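You operate a simulated robot arm through the tools that you are given. There is no shell and no other tool.

You run a simulated two-armed robot. Do the job below in one go: nothing can be reset, and whatever is moved stays where it is left.

## Task
Screw the yellow cap tight on the tube in the holder, then stand it in deep pocket 1.
Fine: grip it with the blue knob first and leave the knob at FREE; other parts and the stop stay put.

The check looks at the end state, three seconds after you hand in, the way a careful person would. Anything else that was tipped, shoved, dropped, spilled or broken makes it a failure. Lids that push on must go on centred and level and be pressed home; caps that screw on are set level and turned clockwise until they are tight.

## Robot
Two 7-joint arms with three-finger grippers on one trunk that stands fixed in place. Base frame: the origin is at the foot of the trunk, x ahead of it, y to its left, z up. Lengths are in mm, angles in degrees, forces in N, time in s.
The left shoulder is at [70, 165, 1113], the right one opposite. With the tool pointing down near the work surface each hand reaches from about 380 to 880 mm from the base axis, measured 20 degrees to its own side. Payload 3.91 kg a hand.
The tool frame of a hand sits at the grasp point between the pads (the TCP): z along the fingers, y along the line on which they close. The tips reach 30 mm beyond it. The gripper opens to 116 mm; its body begins 73 mm behind the TCP.
Orientation is that of the tool frame in the base frame, as a unit quaternion [x, y, z, w]. With the fingers straight down and closing along the base's y, the tool's x points along the base's -x, its y along +y and its z along -z.

## Interface
- The arms move only by the tool play_rows. It takes "left_commands", "right_commands" or both (then of equal length, played together; a hand with none holds still); each is a list of rows, each a list of 7 numbers: the shift along the tool's x, y, z in mm, then the turn, a rotation vector about the tool's x, y, z in degrees, then the opening in per cent of the stroke, from 0 (shut) to 100 (fully open). In form: [[tx, ty, tz, ax, ay, az, jaw], ...]. A call has 1 to 20 rows; each row shifts and turns the commanded pose from where the row before left it, along the tool's axes as they then stand. Each row takes 0.2 s and may step no farther than 50 mm and 8.6 degrees from the row before; otherwise, or with a gripper value out of range, the whole call is refused. Where a pose cannot be reached the arm comes as near as it can. A force on the tool above 40 N (or 10 N above the force at the start of the call, whichever is more), or a blocked arm, ends the call early, and 0.2 s more pass. The fingers move at their own pace (about 153 mm/s each) and stop on an object; they squeeze with about 41 N. The grip force told is the motor's: it shows also when the fingers shut on nothing. Time passes only in rows, and 0.2 s behind the last, so rows that do not move let the fingers close. It gives the time, the measured TCP pose, the force on the tool (base axes), the opening and the grip force at its end, in the units of the frame above (readings bear some noise), with the torque about the TCP (base axes, N m) and any sound that the robot's microphone picked up.
- Cameras (640 x 400 px; columns grow to the right, rows downward): "scene" is now at [135.1, 24.6, 1432.1]; the picture's right is [0.26, -0.97, 0.00], its down [-0.55, -0.15, -0.82] and it looks along [0.80, 0.22, -0.57] (base axes); focal length 335 px, centre (320, 200). "left" rides on the left gripper at [75, 17, -88] in its tool frame; the picture's right is [-0.22, 0.97, 0.00], its down [-0.70, -0.16, -0.70] and it looks along [-0.68, -0.16, 0.71] (tool axes); focal length 247 px, centre (320, 200). "right" rides on the right gripper at [52, 56, -88] in its tool frame; the picture's right is [-0.73, 0.68, 0.00], its down [-0.49, -0.52, -0.70] and it looks along [-0.48, -0.51, 0.71] (tool axes); focal length 247 px, centre (320, 200). There is no depth. A picture from a camera that has moved, and an enlarged one, comes with that camera's place and axes in the base frame and with its lens.
- snapshot(camera): a new picture of that camera. No time passes.
- move_column(by): slides the trunk up (or, below 0, down) by that many mm; the arms and the scene camera ride with it, the base frame stays. It gives what a move gives, with no picture.
- pan_tilt(pan, tilt): turns the head with the scene camera to pan (to the left, within 86 degrees either way) and tilt (down, from -29 to 69), counted from straight ahead of the robot. It gives what a move gives.
- inspect(camera, box): a new picture of the part [left, top, right, bottom] of that camera's present view, enlarged. No time passes.
- close_job(): hands the job in; it is judged then, once.

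Nothing tells you positions but the pictures and the camera data. Unless the task says otherwise, let go and move clear before handing in.

The tools are called after "Call:" as name(argument=value, ...) on one line, values as JSON. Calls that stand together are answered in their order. play_rows: Moves the arms, as the interface text tells. Its arguments: {"type":"object","properties":{"left_commands":{"type":"array","items":{"type":"array","items":{"type":"number"}}},"right_commands":{"type":"array","items":{"type":"array","items":{"type":"number"}}}},"required":[]} The other tools are called the same way: move_column (by) moves the trunk up or down; pan_tilt (pan, tilt) turns the head that bears the scene camera; snapshot (camera) takes a picture; inspect (camera, box) takes an enlarged picture of a part of a camera's view; close_job () hands the job in.

At the start:

```text
time_s: 0.0
left_tcp_pos: [490.8, 509.9, 1168.1]
left_ee_rot: [-0.001, 1.0, 0.0, 0.001]
left_contact_force: [0.9, 0.5, 0.3]
left_torque: [0.02, 0.02, 0.02]
left_gripper_width: 116.1
left_grip_force: 0.0
right_tcp_pos: [431.5, -42.7, 1126.5]
right_ee_rot: [0.0, 1.0, 0.0, -0.001]
right_contact_force: [-0.5, -0.3, -0.2]
right_torque: [0.02, 0.0, 0.02]
right_gripper_width: 115.8
right_grip_force: 0.0
trunk travel left (down, up): [-650.0, 190.0]
head pan, tilt (commanded): [15.2, 34.4]
```

scene: 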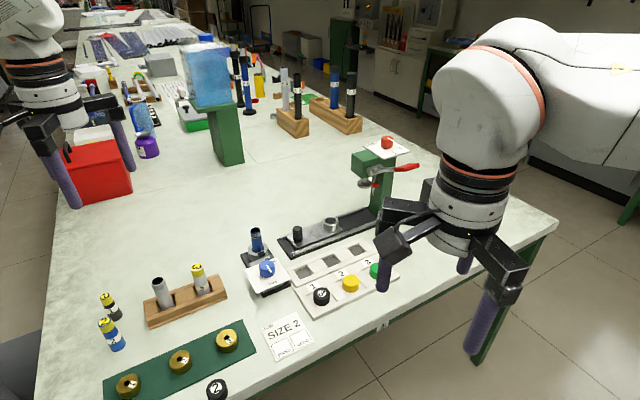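
right: 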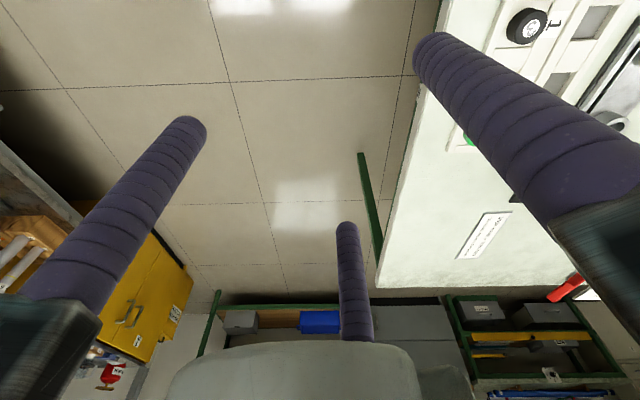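
left: 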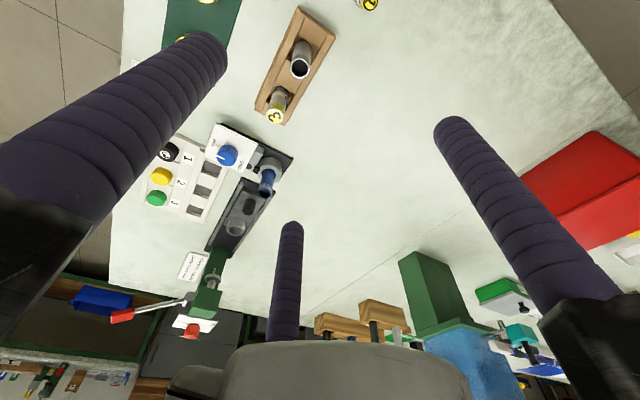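

I see a bench with a tube in a dark holder next to a blue knob, a board with black/yellow/green caps, a wooden rack and some brass pieces. I'll look closer before moving anything.

Call:
inspect(camera="scene", box=[220, 200, 420, 325])

Call:
inspect(camera="scene", box=[80, 230, 320, 400])

Call:
inspect(camera="left", box=[120, 80, 340, 280])

Call:
inspect(camera="scene", box=[150, 40, 420, 210])

```text
3.20 times, centred on (320, 262) of scene
camera zoom: at [135.1, 24.6, 1432.1], right [0.26, -0.97, 0.0], down [-0.55, -0.15, -0.82], along [0.8, 0.22, -0.57], focal length 1073 px, centre (320, 0)
```

zoom: 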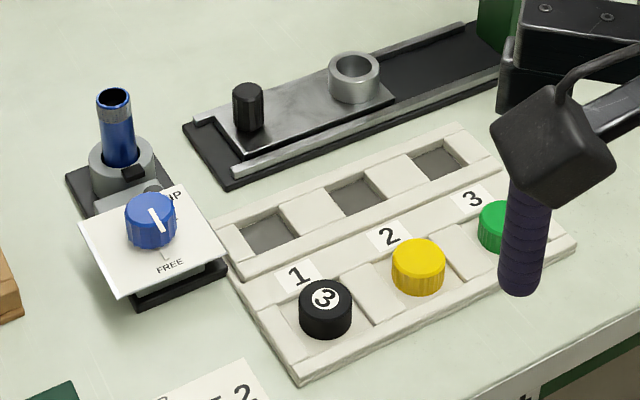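

```text
2.35 times, centred on (200, 315) of scene
camera zoom: at [135.1, 24.6, 1432.1], right [0.26, -0.97, 0.0], down [-0.55, -0.15, -0.82], along [0.8, 0.22, -0.57], focal length 789 px, centre (602, -71)
```

zoom: 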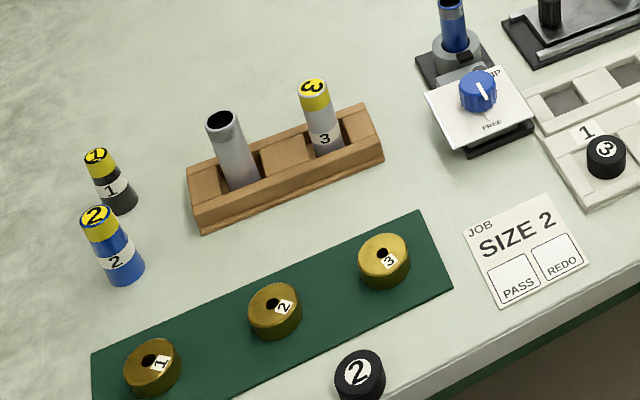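

```text
2.00 times, centred on (230, 180) of left
camera zoom: at [416.0, 526.8, 1256.0], right [0.22, 0.97, 0.0], down [0.7, -0.16, 0.7], along [0.68, -0.16, -0.71], focal length 494 px, centre (500, 240)
```

zoom: 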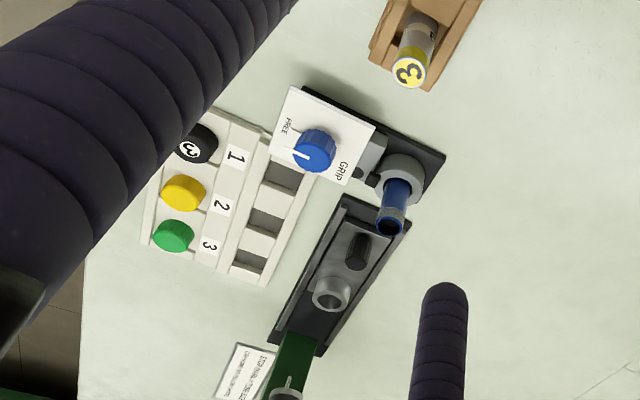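

```text
2.35 times, centred on (285, 125) of scene
camera zoom: at [135.1, 24.6, 1432.1], right [0.26, -0.97, 0.0], down [-0.55, -0.15, -0.82], along [0.8, 0.22, -0.57], focal length 789 px, centre (402, 376)
```

zoom: 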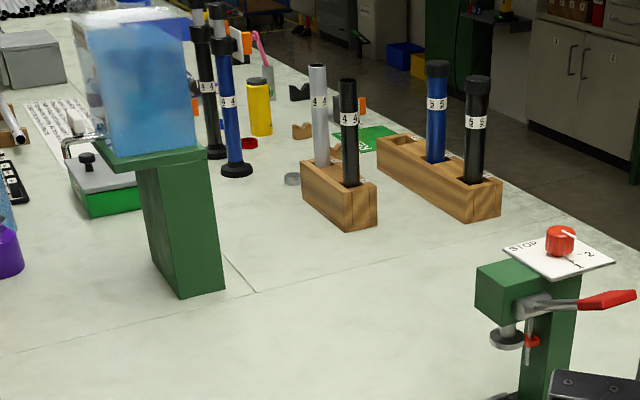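

The yellow cap sits in slot 2 of the white tray, the blue open tube is in the holder with the knob beside it, and the deep pockets are behind labels 1–3. I'll zoom in on the knob, tube and pockets.

Call:
inspect(camera="scene", box=[235, 220, 299, 300])

Call:
inspect(camera="scene", box=[280, 235, 400, 315])

Call:
inspect(camera="left", box=[195, 110, 305, 210])

Call:
inspect(camera="left", box=[100, 230, 250, 350])

```text
5.00 times, centred on (267, 260) of scene
camera zoom: at [135.1, 24.6, 1432.1], right [0.26, -0.97, 0.0], down [-0.55, -0.15, -0.82], along [0.8, 0.22, -0.57], focal length 1677 px, centre (585, -100)
```

zoom: 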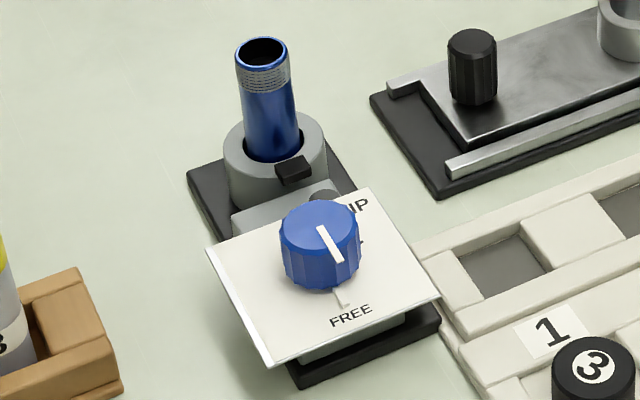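

```text
5.00 times, centred on (340, 275) of scene
camera zoom: at [135.1, 24.6, 1432.1], right [0.26, -0.97, 0.0], down [-0.55, -0.15, -0.82], along [0.8, 0.22, -0.57], focal length 1677 px, centre (220, -175)
```

zoom: 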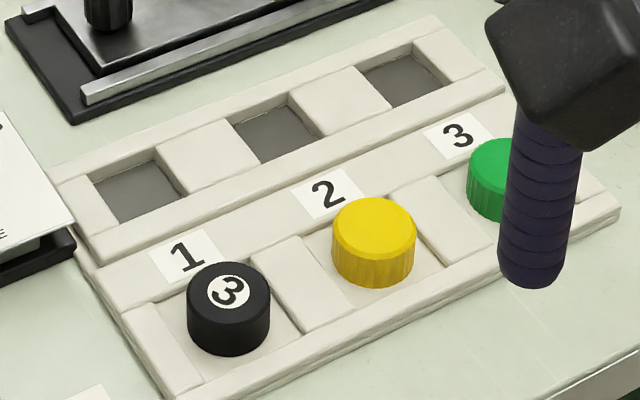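

```text
4.00 times, centred on (250, 160) of left
camera zoom: at [416.0, 526.8, 1256.0], right [0.22, 0.97, 0.0], down [0.7, -0.16, 0.7], along [0.68, -0.16, -0.71], focal length 988 px, centre (600, 360)
```

zoom: 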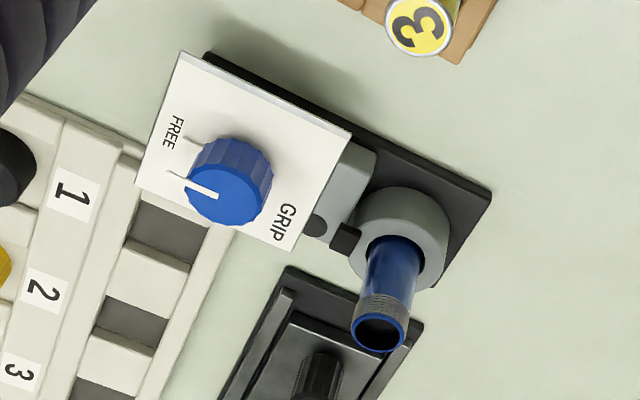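

```text
3.33 times, centred on (175, 290) of left
camera zoom: at [416.0, 526.8, 1256.0], right [0.22, 0.97, 0.0], down [0.7, -0.16, 0.7], along [0.68, -0.16, -0.71], focal length 823 px, centre (803, -100)
```

zoom: 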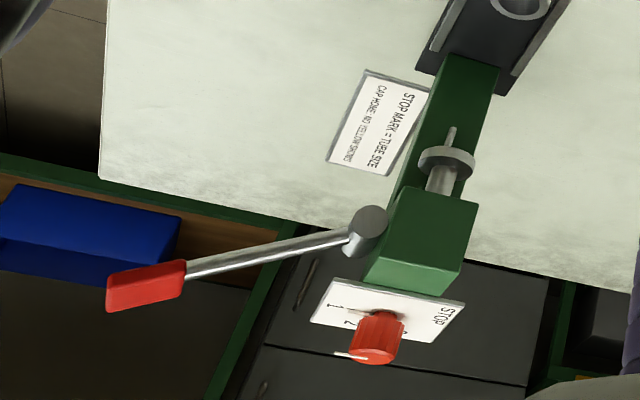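

The knob appears to point at FREE, the tube rim is near [711, 346, 903], the yellow cap top near [680, 97, 823], and pocket 1 near [690, 216]. I'll move the right arm aside and bring the left hand camera in for a closer look.

Call:
play_rows(left_commands=[[-7.2, -29.9, 29, 0, 0, 0, 100], [-7.2, -29.9, 29, 0, 0, 0, 100], [-7.2, -29.9, 29, 0, 0, 0, 100], [-7.2, -29.9, 29, 0, 0, 0, 100], [-7.2, -29.9, 29, 0, 0, 0, 100], [-7.2, -29.9, 29, 0, 0, 0, 100], [-7.2, -29.9, 29, 0, 0, 0, 100]], right_commands=[[0, -40, 0, 0, 0, 0, 100], [0, -40, 0, 0, 0, 0, 100], [0, -40, 0, 0, 0, 0, 100], [0, -40, 0, 0, 0, 0, 100], [0, -40, 0, 0, 0, 0, 100], [0, -40, 0, 0, 0, 0, 100], [0, -40, 0, 0, 0, 0, 100]])

Call:
snapshot(camera="left")

Call:
snapshot(camera="scene")

```text
time_s: 1.6
left_tcp_pos: [536.7, 304.4, 965.1]
left_ee_rot: [-0.001, 1.0, 0.0, 0.002]
left_contact_force: [0.1, -0.5, -0.7]
left_torque: [0.0, 0.03, -0.02]
left_gripper_width: 116.0
left_grip_force: 0.0
right_tcp_pos: [431.5, -291.7, 1125.9]
right_ee_rot: [0.0, 1.0, 0.001, 0.0]
right_contact_force: [0.0, 0.4, 0.2]
right_torque: [-0.02, -0.01, 0.01]
right_gripper_width: 116.0
right_grip_force: 0.1
right hand out of reach, approached as far as the arm can: row 7
trunk travel left (down, up): [-650.0, 190.0]
head pan, tilt (commanded): [15.2, 34.4]
```

```text
taken
camera left: at [463.8, 320.0, 1052.6], right [0.22, 0.97, 0.0], down [0.7, -0.16, 0.7], along [0.68, -0.16, -0.71], focal length 247 px, centre (320, 200)
```

left: 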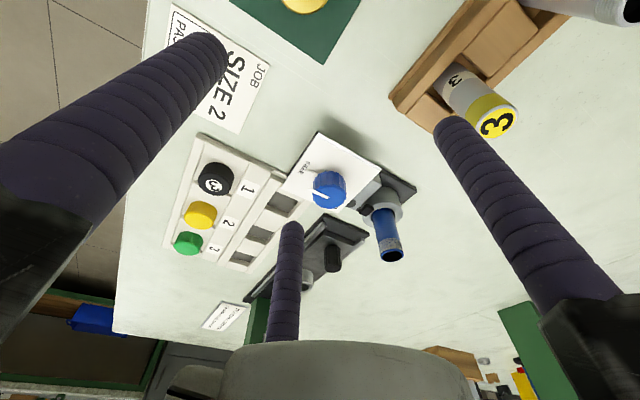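

```text
taken
camera scene: at [134.9, 24.9, 1432.1], right [0.26, -0.96, 0.0], down [-0.55, -0.15, -0.82], along [0.8, 0.22, -0.57], focal length 335 px, centre (320, 200)
```

scene: 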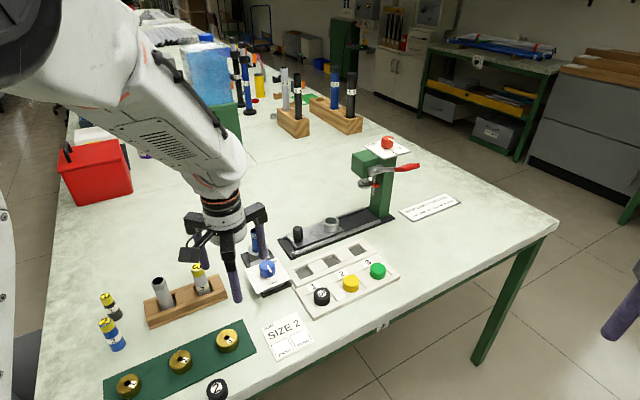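

The left camera now has a closer view of the knob panel and tray. I'll enlarge it.

Call:
inspect(camera="left", box=[270, 120, 430, 270])

Call:
inspect(camera="left", box=[165, 130, 325, 275])

Call:
inspect(camera="scene", box=[280, 235, 400, 315])

Call:
inspect(camera="scene", box=[380, 180, 480, 230])

```text
2.67 times, centred on (350, 195) of left
camera zoom: at [463.8, 320.0, 1052.6], right [0.22, 0.97, 0.0], down [0.7, -0.16, 0.7], along [0.68, -0.16, -0.71], focal length 659 px, centre (240, 213)
```

zoom: 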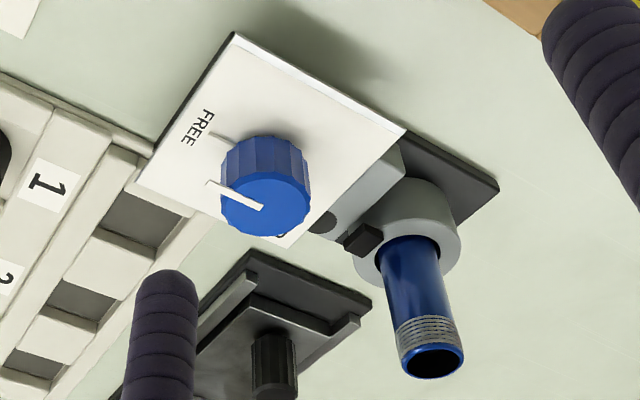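

```text
2.76 times, centred on (245, 202) of left
camera zoom: at [463.8, 320.0, 1052.6], right [0.22, 0.97, 0.0], down [0.7, -0.16, 0.7], along [0.68, -0.16, -0.71], focal length 681 px, centre (527, 193)
```

zoom: 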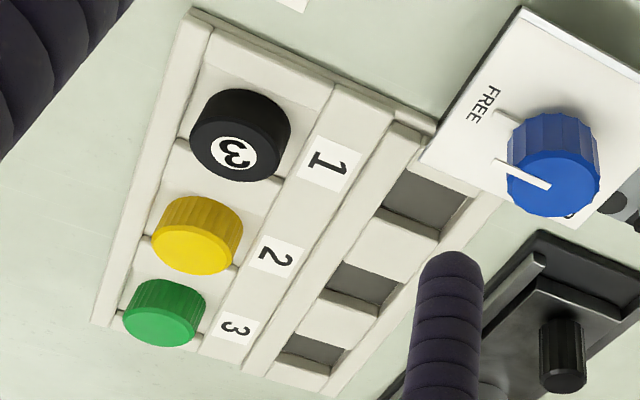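

```text
5.00 times, centred on (340, 275) of scene
camera zoom: at [134.9, 24.9, 1432.1], right [0.26, -0.96, 0.0], down [-0.55, -0.15, -0.82], along [0.8, 0.22, -0.57], focal length 1677 px, centre (220, -175)
```

zoom: 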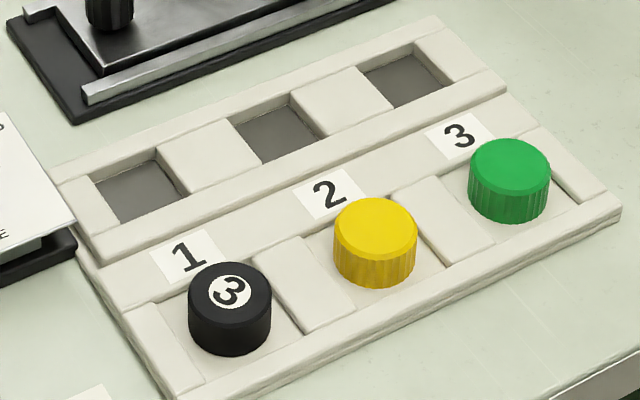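

```text
6.40 times, centred on (430, 205) of scene
camera zoom: at [134.9, 24.9, 1432.1], right [0.26, -0.96, 0.0], down [-0.55, -0.15, -0.82], along [0.8, 0.22, -0.57], focal length 2146 px, centre (-384, 168)
```

zoom: 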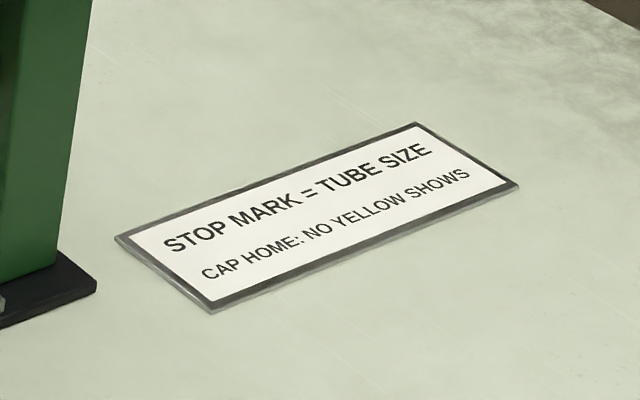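

The knob panel is horizontal at z≈838 with the knob axis near (640, 290), and the pointer is at FREE. I'll move the left camera over the panel for a near-vertical view of the GRIP mark.

Call:
play_rows(left_commands=[[-34.6, -5.3, -8.8, 0, 0, 0, 100], [-34.6, -5.3, -8.8, 0, 0, 0, 100], [-34.6, -5.3, -8.8, 0, 0, 0, 100], [-34.6, -5.3, -8.8, 0, 0, 0, 100], [0, 0, 0, 0, 0, 0, 100]])

Call:
snapshot(camera="left")

Call:
inspect(camera="left", box=[230, 0, 410, 112])

```text
time_s: 2.8
left_tcp_pos: [676.9, 278.3, 998.2]
left_ee_rot: [-0.001, 1.0, 0.0, 0.001]
left_contact_force: [-0.2, 0.2, 0.1]
left_torque: [-0.03, -0.03, 0.02]
left_gripper_width: 115.9
left_grip_force: 0.1
right_tcp_pos: [431.4, -291.8, 1126.1]
right_ee_rot: [0.0, 1.0, 0.0, 0.001]
right_contact_force: [0.1, -0.5, -0.4]
right_torque: [0.02, -0.01, -0.02]
right_gripper_width: 116.0
right_grip_force: 0.1
trunk travel left (down, up): [-650.0, 190.0]
head pan, tilt (commanded): [15.2, 34.4]
```

```text
taken
camera left: at [603.4, 295.5, 1086.4], right [0.22, 0.97, 0.0], down [0.7, -0.16, 0.7], along [0.68, -0.16, -0.71], focal length 247 px, centre (320, 200)
```

left: 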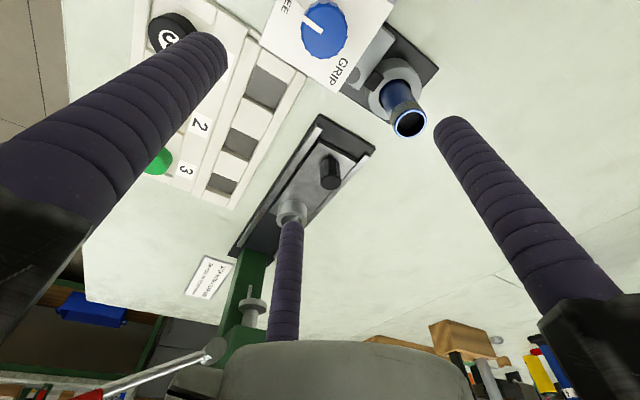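

```text
3.56 times, centred on (320, 56) of left
camera zoom: at [603.4, 295.5, 1086.4], right [0.22, 0.97, 0.0], down [0.7, -0.16, 0.7], along [0.68, -0.16, -0.71], focal length 878 px, centre (320, 712)
```

zoom: 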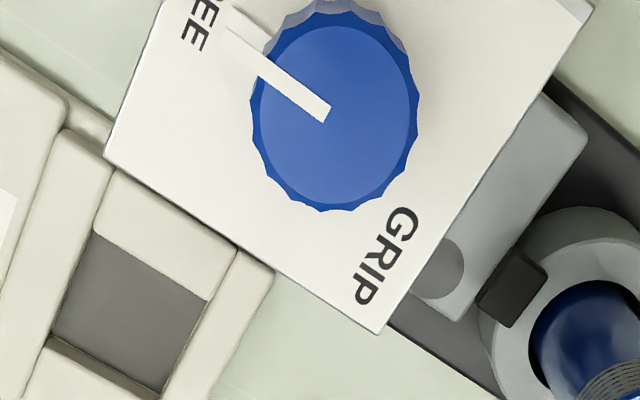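

The GRIP label is visible, but its tick is hidden under the knob's edge. I'll zoom in the scene camera to see the tick.

Call:
inspect(camera="scene", box=[248, 252, 296, 282])

Call:
snapshot(camera="right")

```text
13.33 times, centred on (272, 267) of scene
camera zoom: at [133.9, 24.7, 1432.2], right [0.26, -0.97, 0.0], down [-0.54, -0.15, -0.83], along [0.8, 0.22, -0.56], focal length 4471 px, centre (960, -693)
```

zoom: 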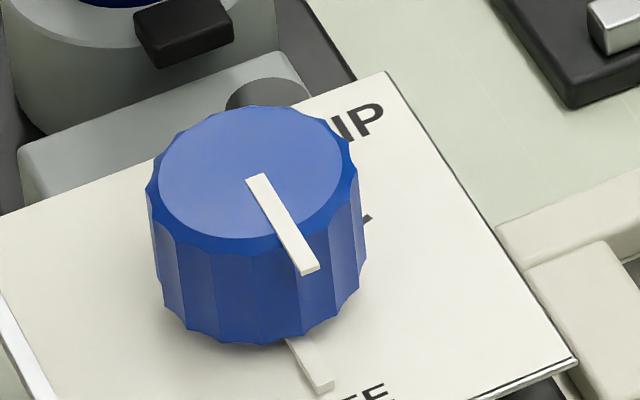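

```text
taken
camera right: at [377.4, -234.9, 1213.6], right [0.73, 0.68, 0.0], down [0.49, -0.52, 0.7], along [0.48, -0.51, -0.71], focal length 247 px, centre (320, 200)
```

right: 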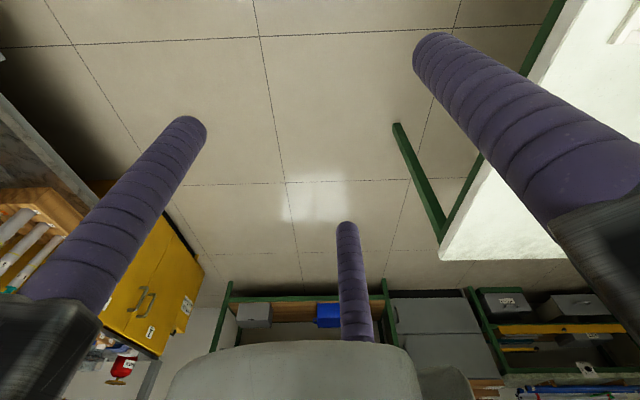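

Call:
inspect(camera="scene", box=[266, 258, 290, 273])

Call:
inspect(camera="left", box=[270, 0, 400, 80])

```text
16.00 times, centred on (278, 266) of scene
camera zoom: at [133.9, 24.7, 1432.2], right [0.26, -0.97, 0.0], down [-0.54, -0.15, -0.83], along [0.8, 0.22, -0.56], focal length 5365 px, centre (992, -848)
```

zoom: 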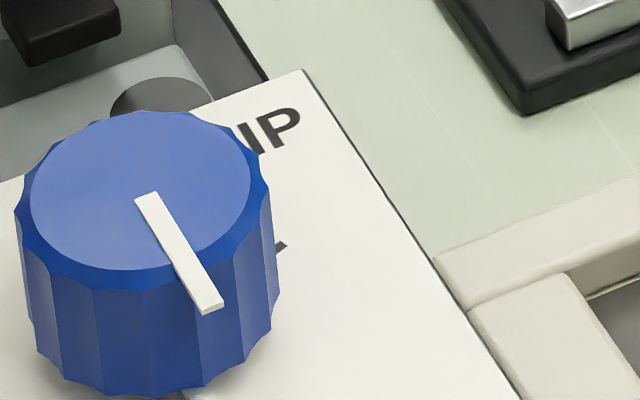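

```text
4.92 times, centred on (335, 40) of left
camera zoom: at [603.4, 295.5, 1086.4], right [0.22, 0.97, 0.0], down [0.7, -0.16, 0.7], along [0.68, -0.16, -0.71], focal length 1216 px, centre (246, 988)
```

zoom: 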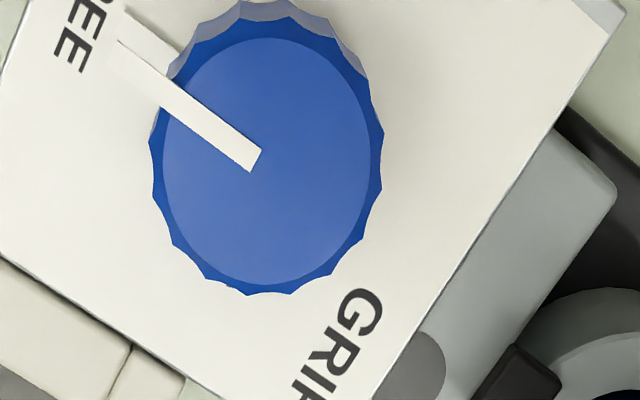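

The knob axis is about (641, 289.5), top z≈866, with the pointer at ~225°; GRIP is ~110–120° counter-clockwise from it. I'll bring the left hand above the knob, partly closed and turned 45° so the fingers straddle the pointer.

Call:
play_rows(left_commands=[[11.9, 3.7, 16, 0, 0, 0, 60], [11.9, 3.7, 16, 0, 0, 0, 60], [11.9, 3.7, 16, 0, 0, 0, 60], [0, 0, 0, 0, 0, 7.5, 60], [0, 0, 0, 0, 0, 7.5, 60], [0, 0, 0, 0, 0, 7.5, 60], [0, 0, 0, 0, 0, 7.5, 60], [0, 0, 0, 0, 0, 7.5, 60], [0, 0, 0, 0, 0, 7.5, 60], [0, 0, 0, 0, 0, 0, 60], [0, 0, 0, 0, 0, 0, 60]])

Call:
snapshot(camera="left")

Call:
snapshot(camera="scene")

```text
time_s: 5.2
left_tcp_pos: [643.3, 290.5, 952.0]
left_ee_rot: [0.383, 0.924, 0.0, 0.001]
left_contact_force: [0.1, -0.4, 1.0]
left_torque: [0.02, -0.01, -0.02]
left_gripper_width: 69.5
left_grip_force: 0.1
right_tcp_pos: [430.9, -291.3, 1126.1]
right_ee_rot: [0.001, 1.0, 0.0, 0.0]
right_contact_force: [-0.6, -0.4, -0.3]
right_torque: [-0.03, 0.01, 0.04]
right_gripper_width: 116.0
right_grip_force: 0.1
trunk travel left (down, up): [-650.0, 190.0]
head pan, tilt (commanded): [15.2, 34.4]
```

```text
taken
camera left: at [603.7, 355.1, 1039.8], right [0.85, 0.53, 0.0], down [0.38, -0.61, 0.7], along [0.37, -0.59, -0.71], focal length 247 px, centre (320, 200)
```

left: 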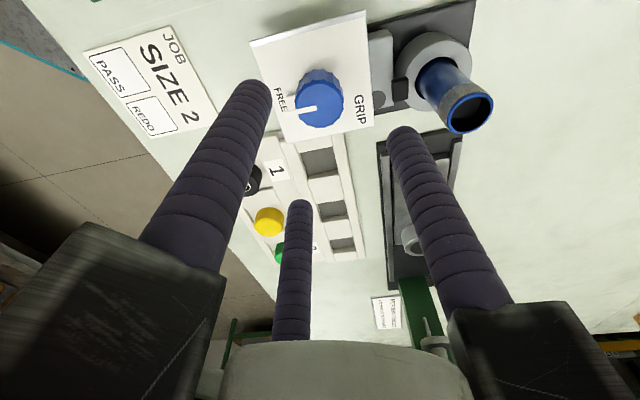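

```text
taken
camera scene: at [135.1, 24.6, 1432.1], right [0.26, -0.97, 0.0], down [-0.55, -0.15, -0.82], along [0.8, 0.22, -0.57], focal length 335 px, centre (320, 200)
```

scene: 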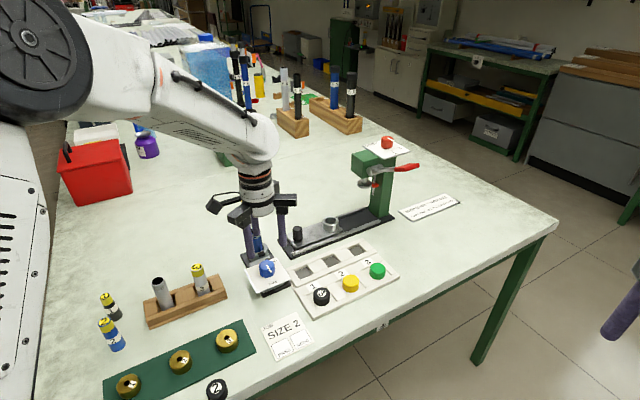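

Call:
inspect(camera="left", box=[240, 10, 400, 140])

Call:
inspect(camera="left", box=[360, 20, 520, 150])

Call:
inspect(camera="scene", box=[200, 180, 320, 300])

```text
3.08 times, centred on (320, 75) of left
camera zoom: at [603.7, 355.1, 1039.8], right [0.85, 0.53, 0.0], down [0.38, -0.61, 0.7], along [0.37, -0.59, -0.71], focal length 760 px, centre (320, 585)
```

zoom: 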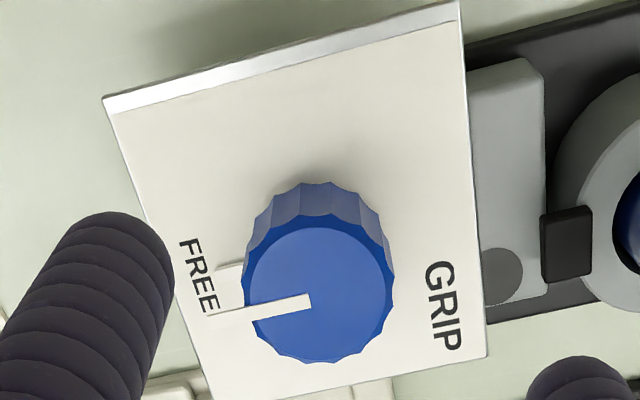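

```text
3.08 times, centred on (440, 85) of left
camera zoom: at [603.7, 355.1, 1039.8], right [0.85, 0.53, 0.0], down [0.38, -0.61, 0.7], along [0.37, -0.59, -0.71], focal length 760 px, centre (-49, 554)
```

zoom: 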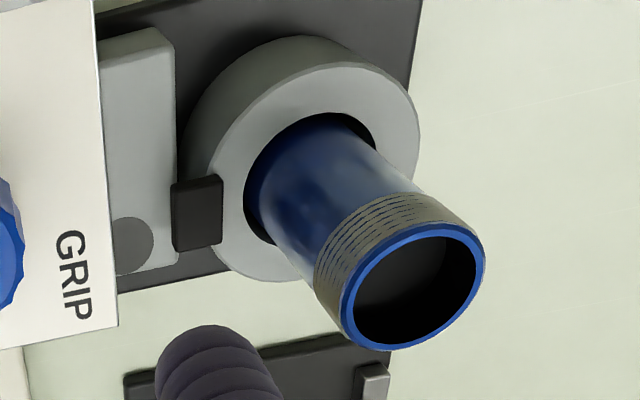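

```text
3.33 times, centred on (260, 240) of scene
camera zoom: at [135.1, 24.6, 1432.1], right [0.26, -0.97, 0.0], down [-0.55, -0.15, -0.82], along [0.8, 0.22, -0.57], focal length 1118 px, centre (520, 67)
```

zoom: 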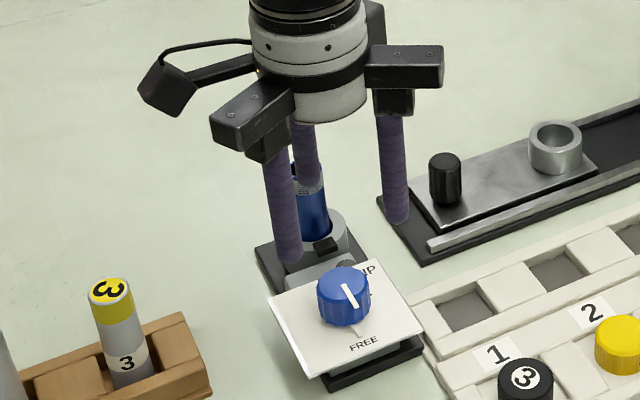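

The hand is centred within 2–3 mm of the knob. I'll lower it around the knob with the fingers still open and check from the camera before closing.

Call:
play_rows(left_commands=[[0, 0, 0, 0, 0, 0, 52], [0.7, -1.2, 20, 0, 0, 0, 52], [0.7, 0, 20, 0, 0, 0, 52], [0, 0, 20, 0, 0, 0, 52], [0, 0, 19, 0, 0, 0, 52], [0, 0, 0, 0, 0, 0, 52]])

Call:
snapshot(camera="left")

Call:
inspect(camera="scene", box=[220, 220, 300, 300])

```text
time_s: 6.6
left_tcp_pos: [641.5, 289.8, 874.2]
left_ee_rot: [0.382, 0.924, 0.001, 0.001]
left_contact_force: [-0.2, -1.1, 0.8]
left_torque: [-0.01, 0.01, 0.0]
left_gripper_width: 60.4
left_grip_force: 0.0
right_tcp_pos: [431.6, -291.2, 1125.6]
right_ee_rot: [0.001, 1.0, 0.0, -0.001]
right_contact_force: [-0.3, -0.1, -0.5]
right_torque: [0.02, -0.03, -0.03]
right_gripper_width: 116.1
right_grip_force: 0.0
trunk travel left (down, up): [-650.0, 190.0]
head pan, tilt (commanded): [15.2, 34.4]
```

```text
taken
camera left: at [600.3, 353.6, 963.4], right [0.85, 0.53, 0.0], down [0.38, -0.61, 0.7], along [0.37, -0.59, -0.71], focal length 247 px, centre (320, 200)
```

left: 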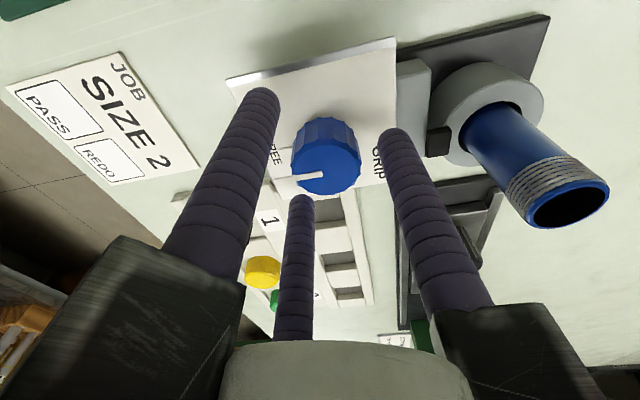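

```text
5.00 times, centred on (260, 260) of scene
camera zoom: at [134.6, 24.4, 1432.2], right [0.26, -0.97, 0.0], down [-0.55, -0.15, -0.83], along [0.8, 0.22, -0.56], focal length 1677 px, centre (620, -100)
```

zoom: 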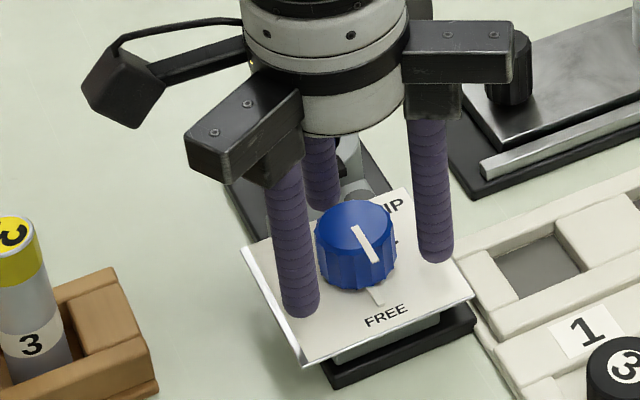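

Call:
inspect(camera="left", box=[240, 80, 420, 220])

```text
2.86 times, centred on (330, 150) of left
camera zoom: at [600.3, 353.6, 963.4], right [0.85, 0.53, 0.0], down [0.38, -0.61, 0.7], along [0.37, -0.59, -0.71], focal length 706 px, centre (291, 343)
```

zoom: 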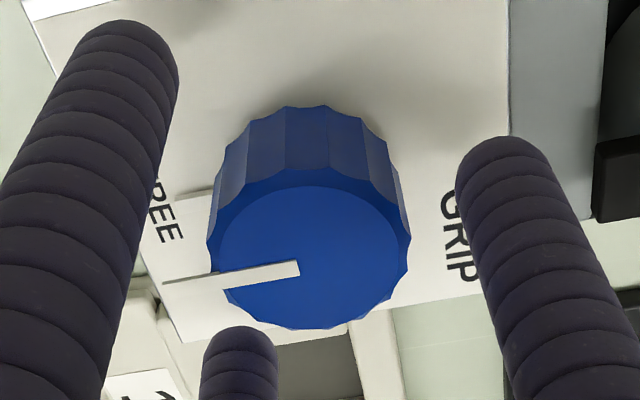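

The fingers straddle the knob; combining views, the knob axis is about (643.7, 290.2) with its top near z=862. I'll nudge over by ~2.5 mm, go slightly lower, and close gently while reading the force.

Call:
play_rows(left_commands=[[-0.9, 2.3, 3, 0, 0, 0, 52], [0, 0, 0, 0, 0, 0, 45], [0, 0, 0, 0, 0, 0, 38], [0, 0, 0, 0, 0, 0, 34]])

Call:
inspect(camera="left", box=[240, 80, 420, 220])

Call:
inspect(camera="scene", box=[220, 220, 300, 300])

```text
time_s: 7.6
left_tcp_pos: [643.1, 290.7, 870.9]
left_ee_rot: [0.382, 0.924, 0.0, -0.001]
left_contact_force: [-0.4, -0.3, -0.7]
left_torque: [0.01, 0.0, -0.01]
left_gripper_width: 39.3
left_grip_force: 0.0
right_tcp_pos: [430.9, -291.3, 1125.4]
right_ee_rot: [0.001, 1.0, 0.0, 0.001]
right_contact_force: [-1.2, -0.4, -1.0]
right_torque: [-0.01, 0.01, 0.01]
right_gripper_width: 116.0
right_grip_force: 0.1
trunk travel left (down, up): [-650.0, 190.0]
head pan, tilt (commanded): [15.2, 34.4]
```

```text
2.86 times, centred on (330, 150) of left
camera zoom: at [603.1, 354.9, 959.2], right [0.85, 0.53, 0.0], down [0.38, -0.61, 0.7], along [0.37, -0.59, -0.71], focal length 706 px, centre (291, 343)
```

zoom: 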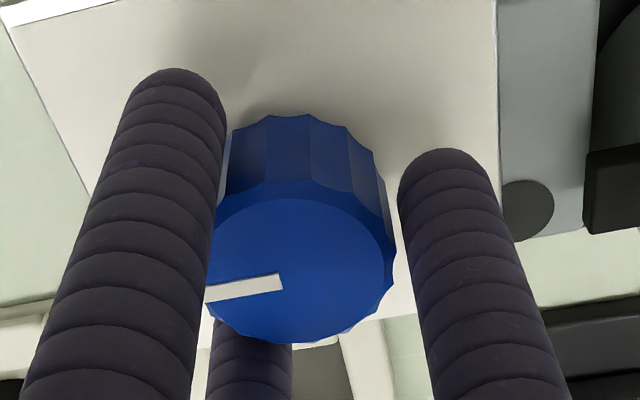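

```text
5.00 times, centred on (260, 260) of scene
camera zoom: at [135.1, 24.5, 1432.1], right [0.26, -0.97, 0.0], down [-0.55, -0.15, -0.82], along [0.8, 0.22, -0.57], focal length 1677 px, centre (620, -100)
```

zoom: 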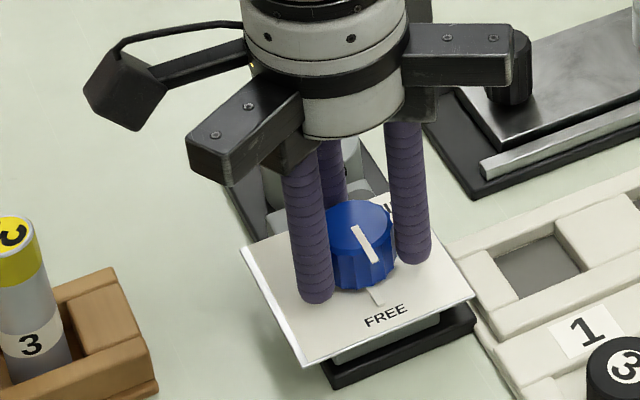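

Still no contact at 39 mm opening and it looks well centred. I'll close onto the knob and read the forces.

Call:
play_rows(left_commands=[[0, 0, 0, 0, 0, 0, 32], [0, 0, 0, 0, 0, 0, 28], [0, 0, 0, 0, 0, 0, 24], [0, 0, 0, 0, 0, 0, 20]])

Call:
inspect(camera="left", box=[240, 80, 420, 220])

```text
time_s: 8.6
left_tcp_pos: [642.7, 289.7, 870.5]
left_ee_rot: [0.383, 0.924, 0.0, 0.0]
left_contact_force: [0.5, -5.1, -0.3]
left_torque: [-0.18, -0.04, 0.06]
left_gripper_width: 35.0
left_grip_force: 11.7
right_tcp_pos: [431.1, -292.5, 1126.0]
right_ee_rot: [0.0, 1.0, 0.001, 0.0]
right_contact_force: [-0.4, 0.4, 0.5]
right_torque: [-0.02, 0.02, -0.05]
right_gripper_width: 116.1
right_grip_force: 0.0
trunk travel left (down, up): [-650.0, 190.0]
head pan, tilt (commanded): [15.2, 34.4]
```

```text
2.86 times, centred on (330, 150) of left
camera zoom: at [603.4, 354.1, 959.2], right [0.85, 0.53, 0.0], down [0.38, -0.61, 0.7], along [0.37, -0.59, -0.71], focal length 706 px, centre (291, 343)
```

zoom: 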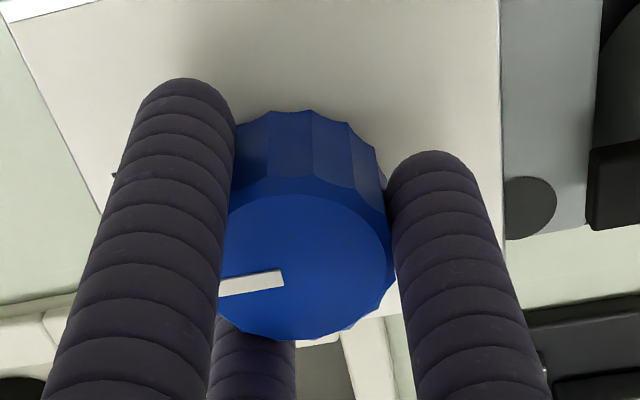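

Contact made at 35 mm with a small sideways force of −5 N in y. I'll trim the hand ~1 mm in −y and firm up the grip.

Call:
play_rows(left_commands=[[-0.7, -0.7, 0, 0, 0, 0, 20], [0, 0, 0, 0, 0, 0, 15], [0, 0, 0, 0, 0, 0, 15]])

```text
time_s: 9.4
left_tcp_pos: [642.9, 289.7, 871.3]
left_ee_rot: [0.382, 0.924, 0.0, 0.001]
left_contact_force: [0.3, -4.7, 3.1]
left_torque: [-0.64, 0.6, 0.03]
left_gripper_width: 34.7
left_grip_force: 45.7
right_tcp_pos: [432.3, -293.0, 1124.9]
right_ee_rot: [0.0, 1.0, 0.001, 0.0]
right_contact_force: [-0.6, 0.5, -0.3]
right_torque: [0.02, 0.01, 0.02]
right_gripper_width: 115.8
right_grip_force: 0.0
trunk travel left (down, up): [-650.0, 190.0]
head pan, tilt (commanded): [15.2, 34.4]
```

Grip is firm (46 N) with small side load. I'll begin turning counter-clockwise toward GRIP in small steps and watch torque and sound.

Call:
play_rows(left_commands=[[0, 0, 0, 0, 0, -5, 15], [0, 0, 0, 0, 0, -5, 15], [0, 0, 0, 0, 0, -5, 15], [0, 0, 0, 0, 0, -5, 15]])

Call:
inspect(camera="scene", box=[240, 240, 296, 290])

```text
time_s: 10.4
left_tcp_pos: [643.3, 288.6, 871.2]
left_ee_rot: [0.215, 0.977, 0.0, 0.0]
left_contact_force: [1.5, -10.5, -2.0]
left_torque: [-0.26, 0.24, 0.02]
left_gripper_width: 34.8
left_grip_force: 45.1
right_tcp_pos: [432.6, -294.0, 1125.2]
right_ee_rot: [0.001, 1.0, 0.001, 0.0]
right_contact_force: [0.2, -0.1, 0.2]
right_torque: [-0.01, 0.01, 0.01]
right_gripper_width: 116.2
right_grip_force: 0.0
trunk travel left (down, up): [-650.0, 190.0]
head pan, tilt (commanded): [15.2, 34.4]
```

```text
8.00 times, centred on (268, 265) of scene
camera zoom: at [135.6, 23.1, 1432.1], right [0.26, -0.97, 0.0], down [-0.55, -0.15, -0.82], along [0.8, 0.22, -0.57], focal length 2683 px, centre (736, -320)
```

zoom: 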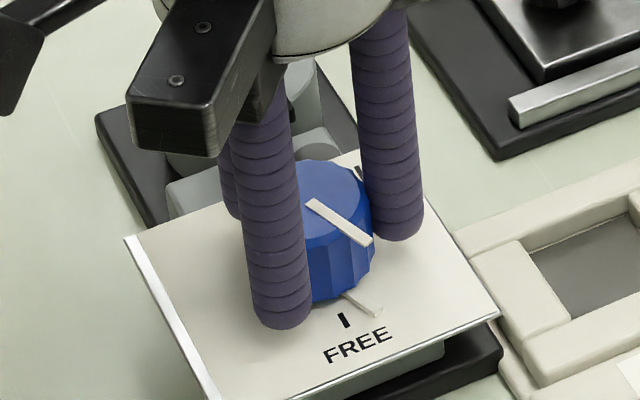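

The knob turns freely and I can now see a black tick above FREE; side load has risen to −10 N in y. I'll trim the hand in −y and continue turning.

Call:
play_rows(left_commands=[[-0.84, -1.82, 0, 0, 0, 0, 15], [0, 0, 0, 0, 0, 0, 15]])

Call:
inspect(camera="scene", box=[260, 250, 284, 266])

Call:
inspect(camera="left", box=[240, 80, 420, 220])

```text
time_s: 11.0
left_tcp_pos: [643.4, 289.2, 871.9]
left_ee_rot: [0.216, 0.976, 0.001, 0.0]
left_contact_force: [2.8, -4.0, 2.2]
left_torque: [-0.67, 0.6, -0.01]
left_gripper_width: 34.9
left_grip_force: 45.5
right_tcp_pos: [432.8, -291.0, 1124.2]
right_ee_rot: [0.0, 1.0, 0.001, 0.0]
right_contact_force: [-0.1, -0.1, 0.4]
right_torque: [0.02, -0.01, 0.01]
right_gripper_width: 115.9
right_grip_force: 0.2
trunk travel left (down, up): [-650.0, 190.0]
head pan, tilt (commanded): [15.2, 34.4]
```

```text
16.00 times, centred on (272, 258) of scene
camera zoom: at [135.4, 24.1, 1432.1], right [0.26, -0.96, 0.0], down [-0.55, -0.15, -0.82], along [0.8, 0.22, -0.57], focal length 5365 px, centre (1088, -728)
```

zoom: 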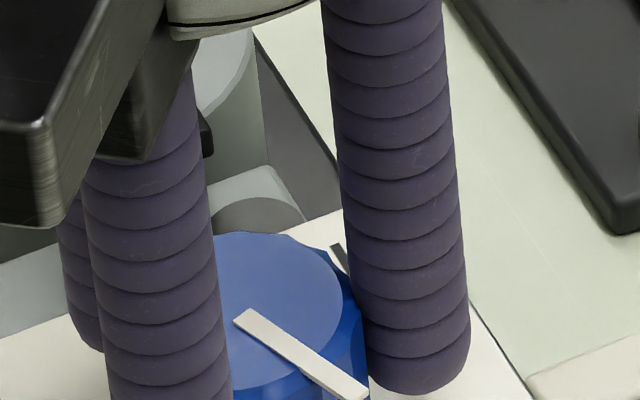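

```text
2.86 times, centred on (330, 150) of left
camera zoom: at [583.5, 336.0, 959.2], right [0.61, 0.79, 0.0], down [0.56, -0.44, 0.7], along [0.55, -0.43, -0.71], focal length 706 px, centre (291, 343)
```

zoom: 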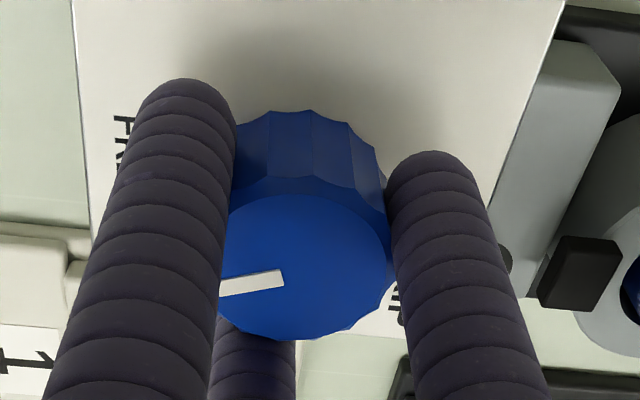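

Call:
play_rows(left_commands=[[0, 0, 0, 0, 0, -5, 15], [0, 0, 0, 0, 0, -5, 15], [0, 0, 0, 0, 0, -5, 15], [0, 0, 0, 0, 0, -5, 15], [0, 0, 0, 0, 0, -5, 15], [0, 0, 0, 0, 0, -5, 15], [0, 0, 0, 0, 0, -5, 15], [0, 0, 0, 0, 0, -5, 15]])

Call:
inspect(camera="scene", box=[240, 240, 296, 290])

Call:
inspect(camera="left", box=[240, 80, 420, 220])

```text
time_s: 12.8
left_tcp_pos: [643.5, 289.9, 871.8]
left_ee_rot: [-0.131, 0.991, 0.0, 0.002]
left_contact_force: [2.9, 1.4, 15.4]
left_torque: [0.22, 0.58, -0.03]
left_gripper_width: 34.7
left_grip_force: 45.2
right_tcp_pos: [429.8, -292.5, 1125.7]
right_ee_rot: [0.0, 1.0, 0.001, 0.001]
right_contact_force: [0.2, 0.1, 0.3]
right_torque: [-0.02, 0.01, -0.01]
right_gripper_width: 116.1
right_grip_force: 0.1
trunk travel left (down, up): [-650.0, 190.0]
head pan, tilt (commanded): [15.2, 34.4]
```

```text
8.00 times, centred on (268, 265) of scene
camera zoom: at [133.6, 23.9, 1432.4], right [0.26, -0.96, 0.0], down [-0.54, -0.15, -0.83], along [0.8, 0.22, -0.56], focal length 2683 px, centre (736, -320)
```

zoom: 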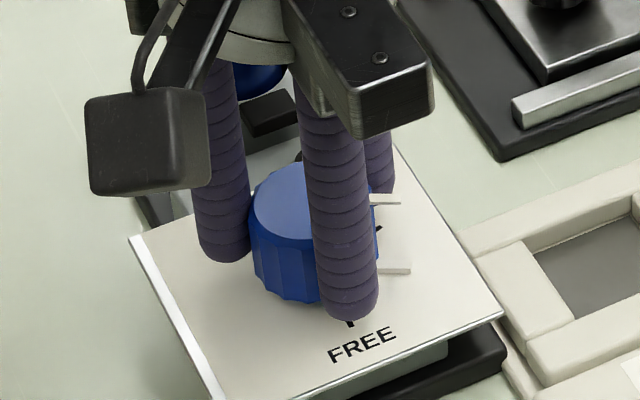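

```text
2.86 times, centred on (330, 150) of left
camera zoom: at [567.5, 286.0, 959.0], right [-0.04, 1.0, 0.0], down [0.71, 0.03, 0.7], along [0.7, 0.03, -0.71], focal length 706 px, centre (291, 343)
```

zoom: 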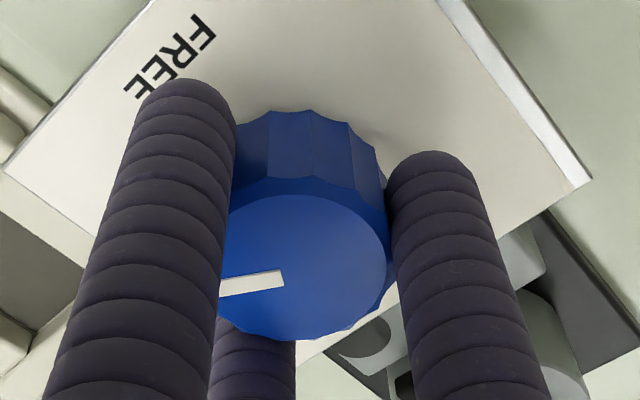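

The knob has turned ~60°; the pointer is now pointing right and the black GRIP tick is visible just above it. The upward force rose to 15 N, so I'll lift slightly and continue.

Call:
play_rows(left_commands=[[0, 0, -1.2, 0, 0, 0, 15], [0, 0, 0, 0, 0, -5, 15], [0, 0, 0, 0, 0, -5, 15], [0, 0, 0, 0, 0, -5, 15], [0, 0, 0, 0, 0, -5, 15], [0, 0, 0, 0, 0, -5, 15], [0, 0, 0, 0, 0, -5, 15]])

Call:
inspect(camera="scene", box=[240, 240, 296, 290])

Call:
inspect(camera="left", box=[240, 80, 420, 220])

```text
time_s: 14.4
left_tcp_pos: [643.1, 290.0, 870.3]
left_ee_rot: [-0.383, 0.924, 0.001, 0.001]
left_contact_force: [6.2, 4.7, 6.6]
left_torque: [0.19, 0.29, 0.01]
left_gripper_width: 34.7
left_grip_force: 44.9
right_tcp_pos: [431.3, -291.4, 1125.3]
right_ee_rot: [0.001, 1.0, -0.001, 0.0]
right_contact_force: [-0.1, 0.0, -1.0]
right_torque: [0.0, -0.04, -0.04]
right_gripper_width: 116.1
right_grip_force: 0.0
trunk travel left (down, up): [-650.0, 190.0]
head pan, tilt (commanded): [15.2, 34.4]
```

```text
8.00 times, centred on (268, 265) of scene
camera zoom: at [135.5, 25.0, 1432.1], right [0.26, -0.97, 0.0], down [-0.55, -0.15, -0.82], along [0.8, 0.22, -0.57], focal length 2683 px, centre (736, -320)
```

zoom: 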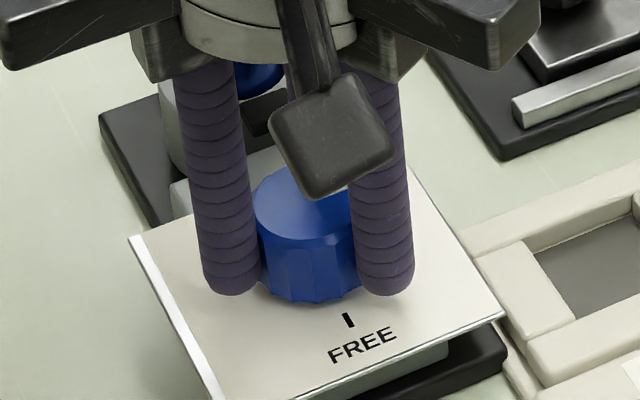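

```text
2.86 times, centred on (330, 150) of left
camera zoom: at [579.6, 248.2, 959.1], right [-0.53, 0.85, 0.0], down [0.6, 0.38, 0.7], along [0.59, 0.37, -0.71], focal length 706 px, centre (291, 343)
```

zoom: 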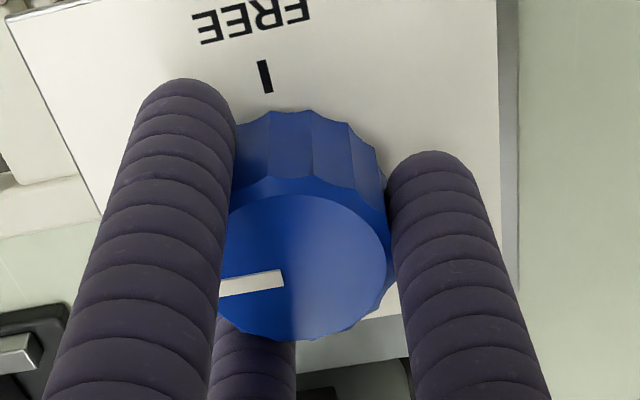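

Rotated 90° so far with low torque. I'll continue in 5° steps toward the GRIP tick (~112° from FREE), watching for a stop.

Call:
play_rows(left_commands=[[0, 0, 0, 0, 0, -5, 15], [0, 0, 0, 0, 0, -5, 15], [0, 0, 0, 0, 0, -5, 15]])

Call:
inspect(camera="scene", box=[240, 240, 296, 290])

```text
time_s: 15.2
left_tcp_pos: [643.5, 289.5, 870.7]
left_ee_rot: [-0.501, 0.866, 0.0, 0.001]
left_contact_force: [6.1, 6.7, 10.5]
left_torque: [0.4, 0.09, -0.01]
left_gripper_width: 34.6
left_grip_force: 44.9
right_tcp_pos: [430.5, -291.3, 1125.8]
right_ee_rot: [-0.001, 1.0, -0.001, 0.0]
right_contact_force: [-0.7, 0.2, -1.0]
right_torque: [0.0, -0.02, 0.0]
right_gripper_width: 116.0
right_grip_force: 0.1
trunk travel left (down, up): [-650.0, 190.0]
head pan, tilt (commanded): [15.2, 34.4]
```

```text
8.00 times, centred on (268, 265) of scene
camera zoom: at [135.0, 24.8, 1432.1], right [0.26, -0.97, 0.0], down [-0.55, -0.15, -0.82], along [0.8, 0.22, -0.57], focal length 2683 px, centre (736, -320)
```

zoom: 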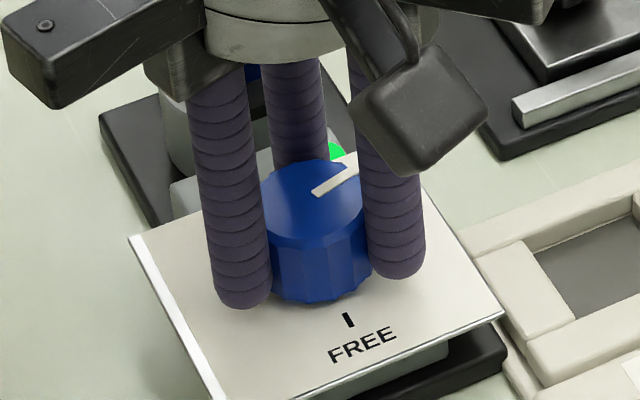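

A green lamp has lit on the holder, so the grip is engaging. I'll turn a few more degrees to align with the GRIP tick and check torque for a stop.

Call:
play_rows(left_commands=[[0, 0, 0, 0, 0, -4, 15], [0, 0, 0, 0, 0, -3, 15], [0, 0, 0, 0, 0, 0, 15]])

Call:
inspect(camera="scene", box=[248, 240, 296, 270])

Call:
snapshot(camera="left")

```text
time_s: 16.0
left_tcp_pos: [644.8, 289.2, 870.4]
left_ee_rot: [-0.553, 0.833, 0.001, 0.0]
left_contact_force: [7.9, 5.9, 6.2]
left_torque: [-0.13, -0.32, -0.01]
left_gripper_width: 34.7
left_grip_force: 44.9
right_tcp_pos: [431.5, -292.4, 1125.2]
right_ee_rot: [0.0, 1.0, -0.001, 0.0]
right_contact_force: [0.6, -0.1, 0.0]
right_torque: [0.0, 0.0, -0.04]
right_gripper_width: 115.8
right_grip_force: 0.1
trunk travel left (down, up): [-650.0, 190.0]
head pan, tilt (commanded): [15.2, 34.4]
```

```text
13.33 times, centred on (272, 255) of scene
camera zoom: at [135.3, 25.0, 1432.1], right [0.26, -0.97, 0.0], down [-0.55, -0.15, -0.82], along [0.8, 0.22, -0.57], focal length 4471 px, centre (960, -533)
```

zoom: 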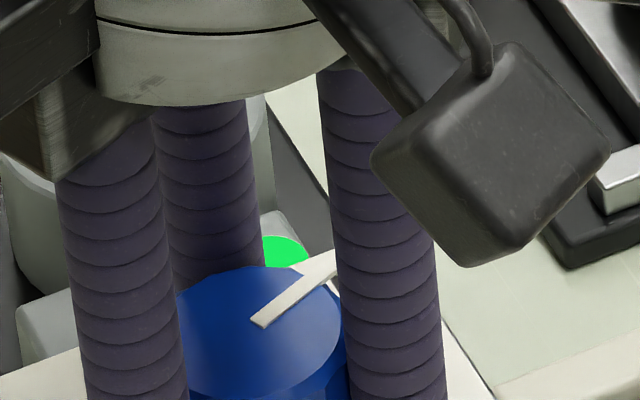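

```text
taken
camera left: at [599.7, 227.0, 959.1], right [-0.81, 0.59, 0.0], down [0.42, 0.58, 0.7], along [0.41, 0.57, -0.71], focal length 247 px, centre (320, 200)
```

left: 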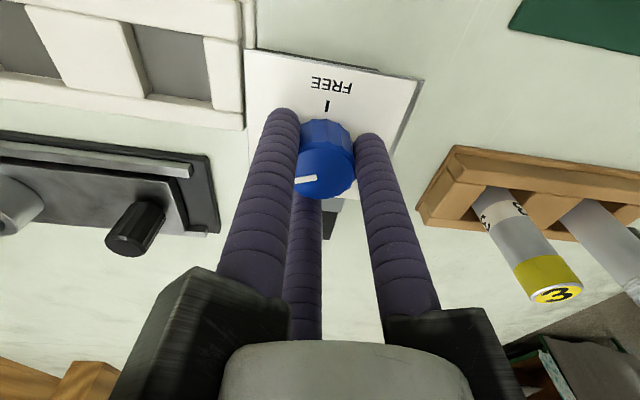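

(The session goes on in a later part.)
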